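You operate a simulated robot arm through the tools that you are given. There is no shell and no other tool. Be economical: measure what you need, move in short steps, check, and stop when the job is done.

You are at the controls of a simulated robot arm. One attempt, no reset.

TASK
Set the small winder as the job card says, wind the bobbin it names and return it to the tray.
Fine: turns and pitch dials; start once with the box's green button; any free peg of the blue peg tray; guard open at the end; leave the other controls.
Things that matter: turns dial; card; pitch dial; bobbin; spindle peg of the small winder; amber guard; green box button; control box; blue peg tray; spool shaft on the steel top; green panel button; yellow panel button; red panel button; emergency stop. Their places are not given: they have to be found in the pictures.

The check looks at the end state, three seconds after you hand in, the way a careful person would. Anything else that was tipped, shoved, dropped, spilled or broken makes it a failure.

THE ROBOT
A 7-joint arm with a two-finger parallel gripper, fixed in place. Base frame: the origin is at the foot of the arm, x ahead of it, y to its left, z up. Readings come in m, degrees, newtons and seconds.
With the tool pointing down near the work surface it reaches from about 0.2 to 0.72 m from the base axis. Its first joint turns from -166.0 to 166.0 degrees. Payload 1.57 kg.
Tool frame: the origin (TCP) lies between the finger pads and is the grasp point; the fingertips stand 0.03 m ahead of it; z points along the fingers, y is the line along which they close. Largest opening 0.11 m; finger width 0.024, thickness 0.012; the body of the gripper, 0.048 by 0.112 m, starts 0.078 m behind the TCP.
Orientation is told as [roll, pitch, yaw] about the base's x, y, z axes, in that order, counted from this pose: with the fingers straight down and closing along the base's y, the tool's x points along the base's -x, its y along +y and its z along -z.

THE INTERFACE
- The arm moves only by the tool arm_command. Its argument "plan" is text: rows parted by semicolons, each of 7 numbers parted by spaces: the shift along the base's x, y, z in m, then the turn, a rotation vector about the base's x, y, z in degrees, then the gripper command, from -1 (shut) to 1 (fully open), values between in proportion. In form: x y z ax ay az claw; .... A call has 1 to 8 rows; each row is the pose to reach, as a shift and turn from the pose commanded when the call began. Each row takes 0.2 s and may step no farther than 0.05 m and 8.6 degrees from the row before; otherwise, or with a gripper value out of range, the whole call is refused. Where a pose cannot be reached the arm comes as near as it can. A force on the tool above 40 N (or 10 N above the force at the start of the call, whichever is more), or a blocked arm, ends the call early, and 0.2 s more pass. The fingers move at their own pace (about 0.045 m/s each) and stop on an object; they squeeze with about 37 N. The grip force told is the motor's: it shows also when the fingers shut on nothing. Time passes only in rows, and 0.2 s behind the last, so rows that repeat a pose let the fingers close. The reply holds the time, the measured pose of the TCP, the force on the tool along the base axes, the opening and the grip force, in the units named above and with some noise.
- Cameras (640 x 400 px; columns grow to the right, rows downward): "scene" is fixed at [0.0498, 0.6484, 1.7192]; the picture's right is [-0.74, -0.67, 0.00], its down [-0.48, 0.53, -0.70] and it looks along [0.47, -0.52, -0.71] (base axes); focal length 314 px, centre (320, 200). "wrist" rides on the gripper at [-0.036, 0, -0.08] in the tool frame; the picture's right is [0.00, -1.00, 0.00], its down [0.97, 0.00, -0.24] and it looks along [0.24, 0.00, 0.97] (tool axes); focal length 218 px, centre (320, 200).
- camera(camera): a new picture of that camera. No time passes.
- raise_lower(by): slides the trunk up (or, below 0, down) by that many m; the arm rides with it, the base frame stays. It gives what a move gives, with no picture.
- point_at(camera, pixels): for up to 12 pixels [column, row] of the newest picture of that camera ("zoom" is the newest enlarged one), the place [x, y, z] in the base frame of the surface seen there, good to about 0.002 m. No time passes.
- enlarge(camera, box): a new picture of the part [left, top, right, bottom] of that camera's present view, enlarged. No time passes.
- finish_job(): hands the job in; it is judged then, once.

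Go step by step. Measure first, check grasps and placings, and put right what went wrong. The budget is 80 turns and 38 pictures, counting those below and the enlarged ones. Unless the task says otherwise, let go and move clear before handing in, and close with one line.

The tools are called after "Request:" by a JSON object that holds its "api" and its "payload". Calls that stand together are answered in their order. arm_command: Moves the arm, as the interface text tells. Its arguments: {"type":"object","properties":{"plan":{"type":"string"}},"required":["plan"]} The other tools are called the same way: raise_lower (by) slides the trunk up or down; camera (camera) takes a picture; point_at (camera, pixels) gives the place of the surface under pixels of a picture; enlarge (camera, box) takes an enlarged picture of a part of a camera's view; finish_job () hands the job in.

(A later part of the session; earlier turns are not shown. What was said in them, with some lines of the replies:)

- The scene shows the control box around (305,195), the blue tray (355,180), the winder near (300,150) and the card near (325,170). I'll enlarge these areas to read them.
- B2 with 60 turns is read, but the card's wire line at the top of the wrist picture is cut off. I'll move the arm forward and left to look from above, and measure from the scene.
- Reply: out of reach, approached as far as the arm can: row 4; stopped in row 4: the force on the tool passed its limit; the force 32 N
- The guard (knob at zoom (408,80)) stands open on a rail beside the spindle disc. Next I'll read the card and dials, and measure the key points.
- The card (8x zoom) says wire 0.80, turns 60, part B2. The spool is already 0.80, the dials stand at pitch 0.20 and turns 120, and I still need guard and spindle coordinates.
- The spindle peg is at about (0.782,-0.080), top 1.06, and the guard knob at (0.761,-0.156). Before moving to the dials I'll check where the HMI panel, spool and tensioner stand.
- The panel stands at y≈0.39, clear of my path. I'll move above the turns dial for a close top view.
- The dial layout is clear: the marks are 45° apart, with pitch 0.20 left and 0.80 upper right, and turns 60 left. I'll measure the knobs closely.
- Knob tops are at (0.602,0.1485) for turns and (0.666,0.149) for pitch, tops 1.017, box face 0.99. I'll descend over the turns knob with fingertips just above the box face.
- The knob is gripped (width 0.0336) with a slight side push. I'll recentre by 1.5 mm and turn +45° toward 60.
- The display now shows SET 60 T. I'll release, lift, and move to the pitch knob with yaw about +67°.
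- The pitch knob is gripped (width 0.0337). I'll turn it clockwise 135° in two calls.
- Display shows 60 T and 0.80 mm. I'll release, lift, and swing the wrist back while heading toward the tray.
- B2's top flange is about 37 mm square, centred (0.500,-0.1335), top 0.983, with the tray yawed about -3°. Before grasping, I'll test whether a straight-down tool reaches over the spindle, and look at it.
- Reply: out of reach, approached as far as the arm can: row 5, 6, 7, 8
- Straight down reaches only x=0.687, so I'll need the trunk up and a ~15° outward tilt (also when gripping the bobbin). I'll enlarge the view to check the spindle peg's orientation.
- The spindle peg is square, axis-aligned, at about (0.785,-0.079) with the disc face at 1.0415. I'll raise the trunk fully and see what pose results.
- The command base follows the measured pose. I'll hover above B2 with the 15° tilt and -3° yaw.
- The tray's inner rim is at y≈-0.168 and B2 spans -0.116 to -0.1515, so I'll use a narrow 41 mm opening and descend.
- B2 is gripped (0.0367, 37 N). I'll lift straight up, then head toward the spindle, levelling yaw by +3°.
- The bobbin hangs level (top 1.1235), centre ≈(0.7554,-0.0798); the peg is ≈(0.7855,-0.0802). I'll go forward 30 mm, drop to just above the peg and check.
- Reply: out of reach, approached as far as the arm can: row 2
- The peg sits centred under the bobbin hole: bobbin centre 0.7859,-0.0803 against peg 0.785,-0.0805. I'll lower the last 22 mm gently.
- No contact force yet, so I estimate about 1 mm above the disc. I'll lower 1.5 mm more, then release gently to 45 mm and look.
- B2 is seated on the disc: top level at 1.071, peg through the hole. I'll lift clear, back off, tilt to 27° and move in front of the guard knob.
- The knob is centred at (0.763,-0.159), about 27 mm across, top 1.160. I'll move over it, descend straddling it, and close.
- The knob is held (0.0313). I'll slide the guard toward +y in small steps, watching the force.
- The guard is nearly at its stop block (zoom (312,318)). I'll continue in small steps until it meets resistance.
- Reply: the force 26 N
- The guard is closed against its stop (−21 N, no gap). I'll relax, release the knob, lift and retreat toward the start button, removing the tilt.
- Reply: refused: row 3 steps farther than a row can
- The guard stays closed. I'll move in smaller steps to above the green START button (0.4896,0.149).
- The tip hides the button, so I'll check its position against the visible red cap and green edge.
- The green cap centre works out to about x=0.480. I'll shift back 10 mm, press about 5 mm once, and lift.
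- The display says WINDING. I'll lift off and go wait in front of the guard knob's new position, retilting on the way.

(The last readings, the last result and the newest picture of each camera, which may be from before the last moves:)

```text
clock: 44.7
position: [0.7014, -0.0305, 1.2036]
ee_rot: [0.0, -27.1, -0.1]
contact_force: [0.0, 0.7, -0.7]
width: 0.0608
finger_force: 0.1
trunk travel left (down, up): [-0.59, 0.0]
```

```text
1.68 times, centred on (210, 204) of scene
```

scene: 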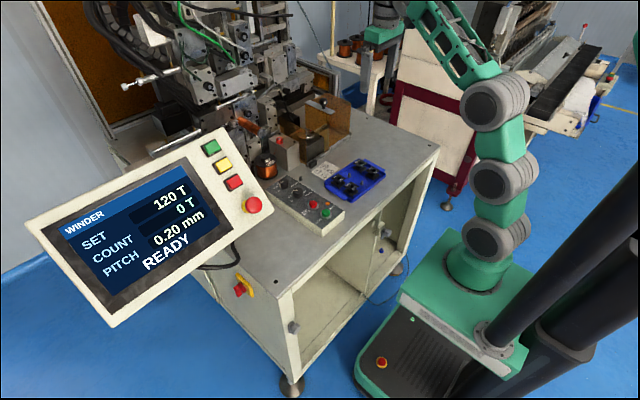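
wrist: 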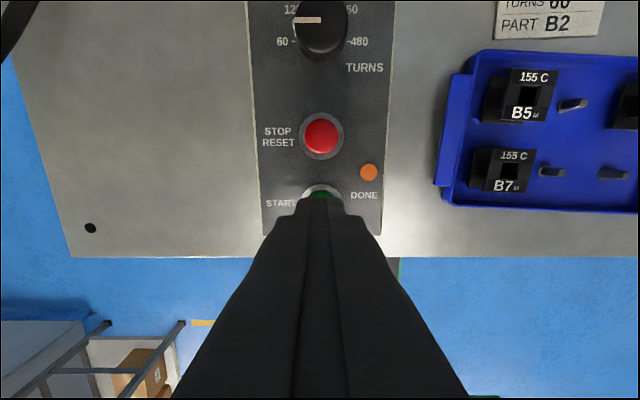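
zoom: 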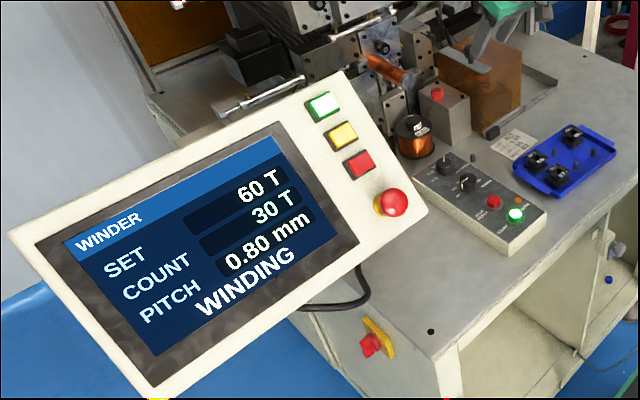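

The count is 30 of 60 after about 3.5 s. I'll hold still for about 5 s more and check.

Request:
{"api": "arm_command", "payload": {"plan": "0 0 0 0 0 0 0.1; 0 0 0 0 0 0 0.1; 0 0 0 0 0 0 0.1; 0 0 0 0 0 0 0.1; 0 0 0 0 0 0 0.1; 0 0 0 0 0 0 0.1; 0 0 0 0 0 0 0.1; 0 0 0 0 0 0 0.1"}}

Request:
{"api": "arm_command", "payload": {"plan": "0 0 0 0 0 0 0.1; 0 0 0 0 0 0 0.1; 0 0 0 0 0 0 0.1; 0 0 0 0 0 0 0.1; 0 0 0 0 0 0 0.1; 0 0 0 0 0 0 0.1; 0 0 0 0 0 0 0.1; 0 0 0 0 0 0 0.1"}}

Request:
{"api": "arm_command", "payload": {"plan": "0 0 0 0 0 0 0.1; 0 0 0 0 0 0 0.1; 0 0 0 0 0 0 0.1; 0 0 0 0 0 0 0.1; 0 0 0 0 0 0 0.1; 0 0 0 0 0 0 0.1; 0 0 0 0 0 0 0.1; 0 0 0 0 0 0 0.1"}}

Request:
{"api": "enlarge", "payload": {"camera": "scene", "box": [20, 85, 400, 322]}}

```text
clock: 46.5
position: [0.7022, -0.03, 1.2034]
ee_rot: [0.1, -27.1, -0.1]
contact_force: [0.5, -1.0, -0.4]
width: 0.0604
finger_force: 0.0
trunk travel left (down, up): [-0.59, 0.0]
```

```text
clock: 48.3
position: [0.7014, -0.031, 1.2023]
ee_rot: [0.1, -27.1, 0.0]
contact_force: [0.1, 0.5, 0.2]
width: 0.0605
finger_force: 0.0
trunk travel left (down, up): [-0.59, 0.0]
```

```text
clock: 50.1
position: [0.7012, -0.0316, 1.2032]
ee_rot: [0.0, -27.1, -0.2]
contact_force: [0.8, -0.1, 0.2]
width: 0.0605
finger_force: 0.1
trunk travel left (down, up): [-0.59, 0.0]
```

```text
1.68 times, centred on (210, 204) of scene
```

zoom: 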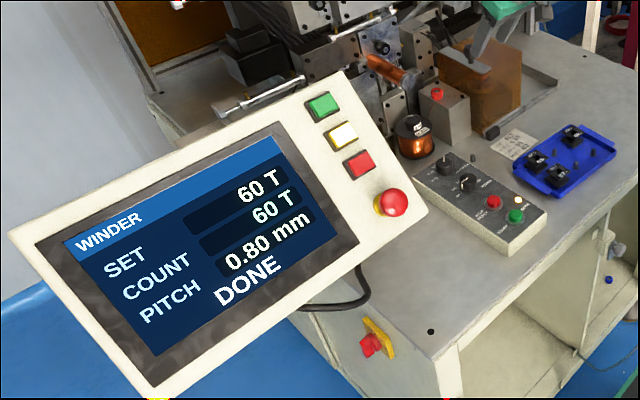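

DONE at 60 T. Now I'll grip the guard knob again.

Request:
{"api": "arm_command", "payload": {"plan": "0.03 0 0 0 0 0 0.1; 0.0555 0 -0.002 0 0 0 0.1; 0.0555 0 -0.025 0 0 0 0.1; 0.0555 0 -0.042 0 0 0 0.1; 0.0555 0 -0.042 0 0 0 -0.8; 0.0555 0 -0.042 0 0 0 -0.8; 0.0555 0 -0.042 0 0 0 -0.8; 0.0555 0 -0.042 0 0 0 -0.8"}}

```text
clock: 51.9
position: [0.7559, -0.0313, 1.1621]
ee_rot: [0.0, -27.2, -0.1]
contact_force: [-0.2, 0.1, 0.7]
width: 0.0313
finger_force: 34.2
trunk travel left (down, up): [-0.59, 0.0]
```

The knob is held with no side force. I'll slide the guard back to its open position at y≈-0.159.

Request:
{"api": "arm_command", "payload": {"plan": "0 -0.016 0 0 0 0 -0.8; 0 -0.032 0 0 0 0 -0.8; 0 -0.048 0 0 0 0 -0.8; 0 -0.064 0 0 0 0 -0.8; 0 -0.08 0 0 0 0 -0.8; 0 -0.096 0 0 0 0 -0.8; 0 -0.112 0 0 0 0 -0.8; 0 -0.128 0 0 0 0 -0.8"}}

Request:
{"api": "arm_command", "payload": {"plan": "0 0 0 0 0 0 -0.8; 0 0 0 0 0 0 0.1; 0 0 0 0 0 0 0.1; 0 0 0.02 0 0 0 0.1; 0 0 0.045 0 0 0 0.1; -0.04 0.02 0.045 0 6 0 0; -0.05 0.06 0.045 0 12 0 -0.15; -0.05 0.077 0.045 0 12 0 -0.15"}}

Request:
{"api": "camera", "payload": {"camera": "wrist"}}

```text
clock: 53.7
position: [0.755, -0.1589, 1.1618]
ee_rot: [0.1, -27.0, 0.0]
contact_force: [-18.2, 2.3, -3.2]
width: 0.0315
finger_force: 39.4
trunk travel left (down, up): [-0.59, 0.0]
```

```text
clock: 55.5
position: [0.7069, -0.0828, 1.208]
ee_rot: [0.0, -15.1, 0.0]
contact_force: [-0.6, -0.1, -0.5]
width: 0.0468
finger_force: 0.0
trunk travel left (down, up): [-0.59, 0.0]
```

```text
5 pictures are left
```

wrist: 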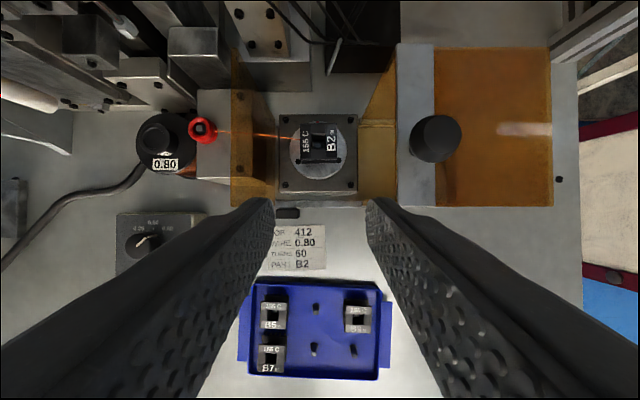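

Guard is open; the bobbin has stopped rotated about 90°. I'll enlarge to measure its yaw and place.

Request:
{"api": "enlarge", "payload": {"camera": "wrist", "box": [280, 110, 360, 170]}}

Request:
{"api": "point_at", "payload": {"camera": "zoom", "pixels": [[180, 100], [460, 80], [470, 300], [180, 330], [320, 90], [320, 330], [170, 200], [460, 200], [320, 210]]}}

Request:
{"api": "point_at", "payload": {"camera": "wrist", "pixels": [[418, 140], [460, 140], [437, 118], [400, 190], [402, 100], [317, 308], [313, 349], [354, 350]]}}

```text
6.67 times, centred on (320, 140) of wrist
```

zoom: 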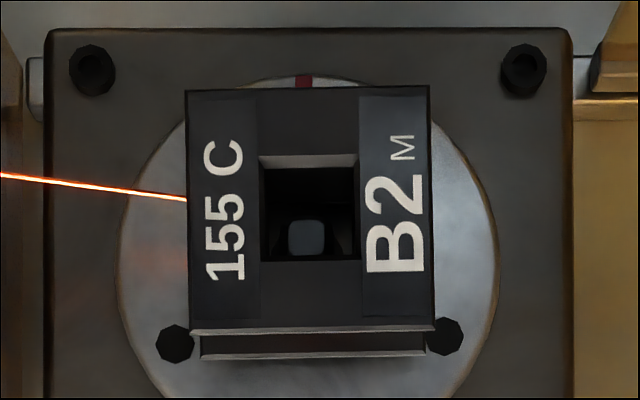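

```text
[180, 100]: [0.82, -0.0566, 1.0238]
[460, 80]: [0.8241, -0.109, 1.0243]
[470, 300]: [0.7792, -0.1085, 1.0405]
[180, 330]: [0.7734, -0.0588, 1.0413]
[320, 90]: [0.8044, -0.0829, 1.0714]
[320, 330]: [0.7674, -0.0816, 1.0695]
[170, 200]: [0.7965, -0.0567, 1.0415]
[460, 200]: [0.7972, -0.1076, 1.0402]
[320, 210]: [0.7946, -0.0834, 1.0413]
```

```text
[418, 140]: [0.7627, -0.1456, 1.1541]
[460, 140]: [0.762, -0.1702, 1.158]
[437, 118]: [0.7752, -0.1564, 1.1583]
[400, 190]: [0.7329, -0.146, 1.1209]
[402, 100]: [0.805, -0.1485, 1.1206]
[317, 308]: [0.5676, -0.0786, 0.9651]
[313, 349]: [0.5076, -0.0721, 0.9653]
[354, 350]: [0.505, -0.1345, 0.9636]
```

The bobbin is square to the axes at (0.786,-0.0807), top 1.071, as I left it. I'll descend over it with the same 15° tilt.

Request:
{"api": "arm_command", "payload": {"plan": "0.03 0.002 -0.03 0 0 0 -0.15; 0.055 0.002 -0.065 0 0 0 -0.15; 0.068 0.002 -0.085 0 0 0 -0.15; 0.0746 0.002 -0.092 0 0 0 -0.15; 0.0746 0.002 -0.106 0 0 0 -0.15; 0.0746 0.002 -0.118 0 0 0 -0.15; 0.0746 0.002 -0.129 0 0 0 -0.15; 0.0746 0.002 -0.129 0 0 0 -0.15"}}

Request:
{"api": "arm_command", "payload": {"plan": "0 0 0 0 0 0 -0.6; 0 0 0 0 0 0 -0.6; 0 0 0 0 0 0 -0.6"}}

```text
clock: 57.3
position: [0.7796, -0.0783, 1.078]
ee_rot: [0.1, -15.1, -0.2]
contact_force: [0.5, 0.7, 0.1]
width: 0.047
finger_force: 0.0
trunk travel left (down, up): [-0.59, 0.0]
```

```text
clock: 58.1
position: [0.7798, -0.0794, 1.0781]
ee_rot: [0.1, -15.1, -0.2]
contact_force: [-0.2, -0.1, -0.3]
width: 0.0368
finger_force: 35.0
trunk travel left (down, up): [-0.59, 0.0]
```

B2 is gripped again (0.0368). I'll lift off the peg, retreat, and bring it back to just short of the lower-middle free tray peg.

Request:
{"api": "arm_command", "payload": {"plan": "0 0 0.012 0 0 0 -0.6; 0 0 0.025 0 0 0 -0.6; 0 0 0.035 0 0 0 -0.6; -0.03 0 0.05 0 0 0 -0.6; -0.07 0 0.05 0 0 0 -0.6; -0.11 0 0.05 0 0 -1 -0.6; -0.15 0 0.05 0 0 -2 -0.6; -0.19 0 0.05 0 0 -3 -0.6"}}

Request:
{"api": "arm_command", "payload": {"plan": "-0.04 0 -0.01 0 0 0 -0.6; -0.08 0.003 -0.03 0 0 0 -0.6; -0.115 0.005 -0.055 0 0 0 -0.6; -0.121 0.005 -0.085 0 0 0 -0.6; -0.121 0.005 -0.095 0 0 0 -0.6; -0.121 0.005 -0.095 0 0 0 -0.6"}}

Request:
{"api": "enlarge", "payload": {"camera": "wrist", "box": [240, 120, 400, 285]}}

```text
clock: 59.9
position: [0.5902, -0.0787, 1.1264]
ee_rot: [-0.1, -15.2, -3.1]
contact_force: [0.0, -0.7, -0.4]
width: 0.0366
finger_force: 37.0
trunk travel left (down, up): [-0.59, 0.0]
```

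```text
clock: 61.3
position: [0.4721, -0.0754, 1.0337]
ee_rot: [0.1, -15.2, -3.1]
contact_force: [-0.4, -0.4, -0.6]
width: 0.037
finger_force: 38.0
trunk travel left (down, up): [-0.59, 0.0]
```

```text
2.42 times, centred on (320, 202) of wrist
```

zoom: 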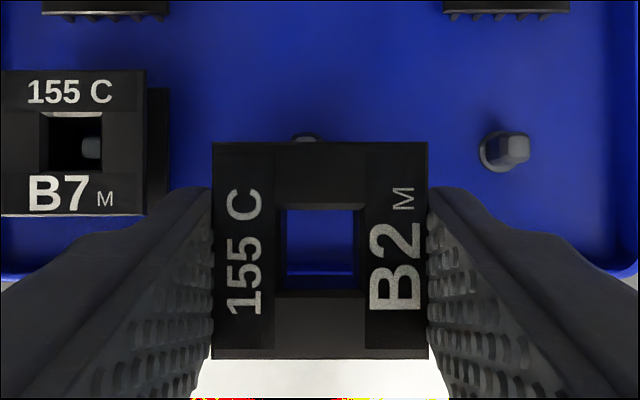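

The bobbin hangs level; the target peg's far edge just shows at zoom (305,135). I'll measure bobbin and pegs.

Request:
{"api": "point_at", "payload": {"camera": "zoom", "pixels": [[320, 150], [320, 350], [220, 250], [420, 250], [222, 150], [418, 150], [513, 145], [505, 150], [525, 145], [92, 148], [307, 137], [84, 145]]}}

```text
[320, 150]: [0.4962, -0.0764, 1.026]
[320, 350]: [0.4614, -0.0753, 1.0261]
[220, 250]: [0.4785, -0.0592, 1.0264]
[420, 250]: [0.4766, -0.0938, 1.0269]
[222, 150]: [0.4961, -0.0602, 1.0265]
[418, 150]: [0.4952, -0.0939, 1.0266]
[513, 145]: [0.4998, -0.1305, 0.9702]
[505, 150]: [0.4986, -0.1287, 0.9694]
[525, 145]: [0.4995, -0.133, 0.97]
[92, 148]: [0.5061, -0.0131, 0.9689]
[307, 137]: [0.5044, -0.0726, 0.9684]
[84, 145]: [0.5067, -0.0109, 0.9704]
```

The peg is at about (0.503,-0.0727) and the bobbin centre at (0.4785,-0.0764). I'll shift +24.5 mm, +3.6 mm, lower to just above the peg, and check.

Request:
{"api": "arm_command", "payload": {"plan": "0.012 0.002 0 0 0 0 -0.6; 0.0245 0.0036 0 0 0 0 -0.6; 0.0245 0.0036 -0.012 0 0 0 -0.6; 0.0245 0.0036 -0.021 0 0 0 -0.6; 0.0245 0.0036 -0.021 0 0 0 -0.6"}}

Request:
{"api": "enlarge", "payload": {"camera": "wrist", "box": [240, 120, 400, 285]}}

Request:
{"api": "point_at", "payload": {"camera": "zoom", "pixels": [[320, 150], [320, 350], [220, 250], [420, 250], [320, 230], [320, 240], [320, 250], [310, 240], [330, 240], [320, 260], [300, 240], [340, 240]]}}

```text
clock: 62.5
position: [0.4966, -0.072, 1.0113]
ee_rot: [0.1, -15.1, -3.0]
contact_force: [-0.8, -0.1, -0.2]
width: 0.0368
finger_force: 36.6
trunk travel left (down, up): [-0.59, 0.0]
```

```text
2.42 times, centred on (320, 202) of wrist
```

zoom: 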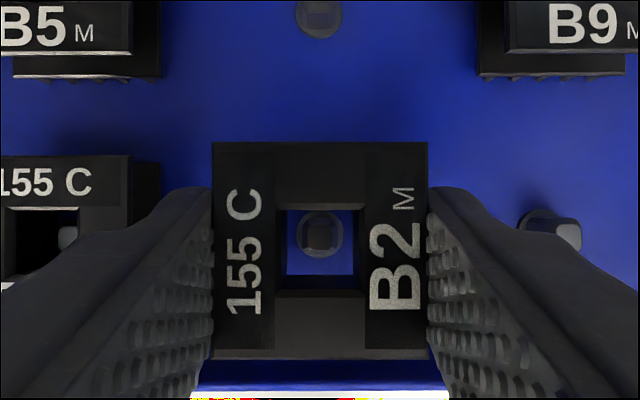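

```text
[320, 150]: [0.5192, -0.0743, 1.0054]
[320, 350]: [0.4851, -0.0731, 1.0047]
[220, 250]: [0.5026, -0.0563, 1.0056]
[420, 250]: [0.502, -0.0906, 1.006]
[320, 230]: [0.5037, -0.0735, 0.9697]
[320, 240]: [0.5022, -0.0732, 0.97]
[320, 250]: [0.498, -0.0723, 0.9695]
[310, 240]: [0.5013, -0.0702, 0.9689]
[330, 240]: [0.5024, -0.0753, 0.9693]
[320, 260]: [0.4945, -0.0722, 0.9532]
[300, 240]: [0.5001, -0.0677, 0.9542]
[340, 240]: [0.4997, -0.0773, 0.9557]
```

The peg is centred beneath the hole: bobbin (0.5023,-0.0735), peg (0.5028,-0.0733). I'll lower 21.5 mm onto it.

Request:
{"api": "arm_command", "payload": {"plan": "0.0005 0 -0.006 0 0 0 -0.6; 0.0005 0 -0.012 0 0 0 -0.6; 0.0005 0 -0.017 0 0 0 -0.6; 0.0005 0 -0.0215 0 0 0 -0.6; 0.0005 0 -0.0215 0 0 0 -0.6"}}

Request:
{"api": "arm_command", "payload": {"plan": "0 0 -0.0005 0 0 0 -0.4; 0 0 -0.0005 0 0 0 -0.22; 0 0 -0.0005 0 0 0 -0.22; 0 0 -0.0005 0 0 0 -0.22"}}

Request:
{"api": "arm_command", "payload": {"plan": "0 0 0.015 0 0 0 -0.22; 0 0 0.03 0 0 0 -0.22; 0 0 0.06 0 0 0 -0.22; 0 0 0.1 0 0 0 -0.22; -0.02 0 0.14 0 0 0 -0.22; -0.04 0 0.16 0 5 0 -0.22; -0.04 0 0.16 0 5 0 -0.22"}}

Request:
{"api": "camera", "payload": {"camera": "wrist"}}

```text
clock: 63.7
position: [0.4955, -0.0711, 0.9907]
ee_rot: [0.2, -15.0, -3.1]
contact_force: [-0.1, -0.1, 0.3]
width: 0.0367
finger_force: 37.1
trunk travel left (down, up): [-0.59, 0.0]
```

```text
clock: 64.7
position: [0.4965, -0.0718, 0.9899]
ee_rot: [0.2, -15.1, -3.2]
contact_force: [0.1, 0.8, 0.0]
width: 0.0427
finger_force: 0.2
trunk travel left (down, up): [-0.59, 0.0]
```

```text
clock: 66.3
position: [0.4546, -0.071, 1.1495]
ee_rot: [-0.2, -10.2, -3.0]
contact_force: [-0.2, 0.1, 0.2]
width: 0.0429
finger_force: 0.1
trunk travel left (down, up): [-0.59, 0.0]
```

```text
1 pictures are left
```

wrist: 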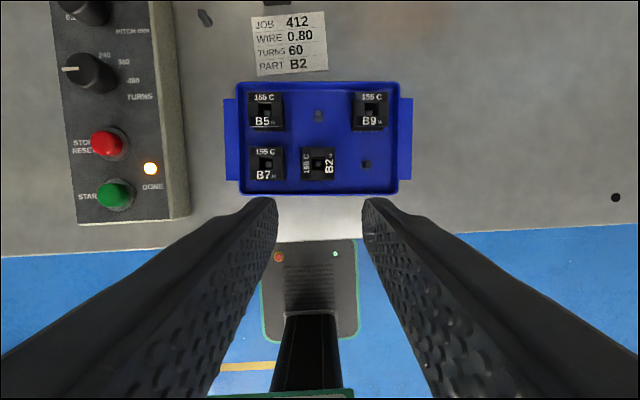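

B2 sits on the middle peg. I'll check its height, and use the last picture to confirm the whole station.

Request:
{"api": "point_at", "payload": {"camera": "wrist", "pixels": [[306, 155], [330, 155], [306, 174], [330, 174], [266, 172], [370, 121]]}}

Request:
{"api": "enlarge", "payload": {"camera": "scene", "box": [230, 80, 400, 240]}}

```text
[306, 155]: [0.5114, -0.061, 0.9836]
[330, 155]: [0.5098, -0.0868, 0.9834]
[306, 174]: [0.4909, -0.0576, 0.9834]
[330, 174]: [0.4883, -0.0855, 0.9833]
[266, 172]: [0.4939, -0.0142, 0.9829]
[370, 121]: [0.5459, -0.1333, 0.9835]
```

```text
2.50 times, centred on (315, 160) of scene
```

zoom: 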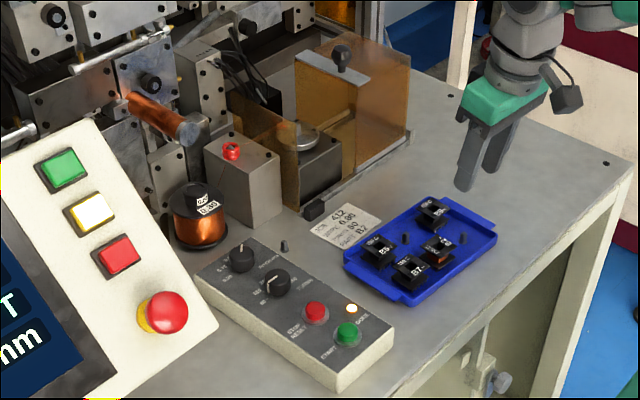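

B2 is seated level, with its top at 0.983 like the other bobbins, and copper shows on it. The guard is open, both dials are set, and the arm is clear, so I'm handing in.

Request:
{"api": "finish_job", "payload": {}}

```text
The job is handed in.
```

I set the winder to 60 turns and 0.80 mm pitch, wound bobbin B2 with one start, and put it back on a free peg of the blue tray. The panel read DONE at 60 of 60, the guard is open, and the job is handed in.
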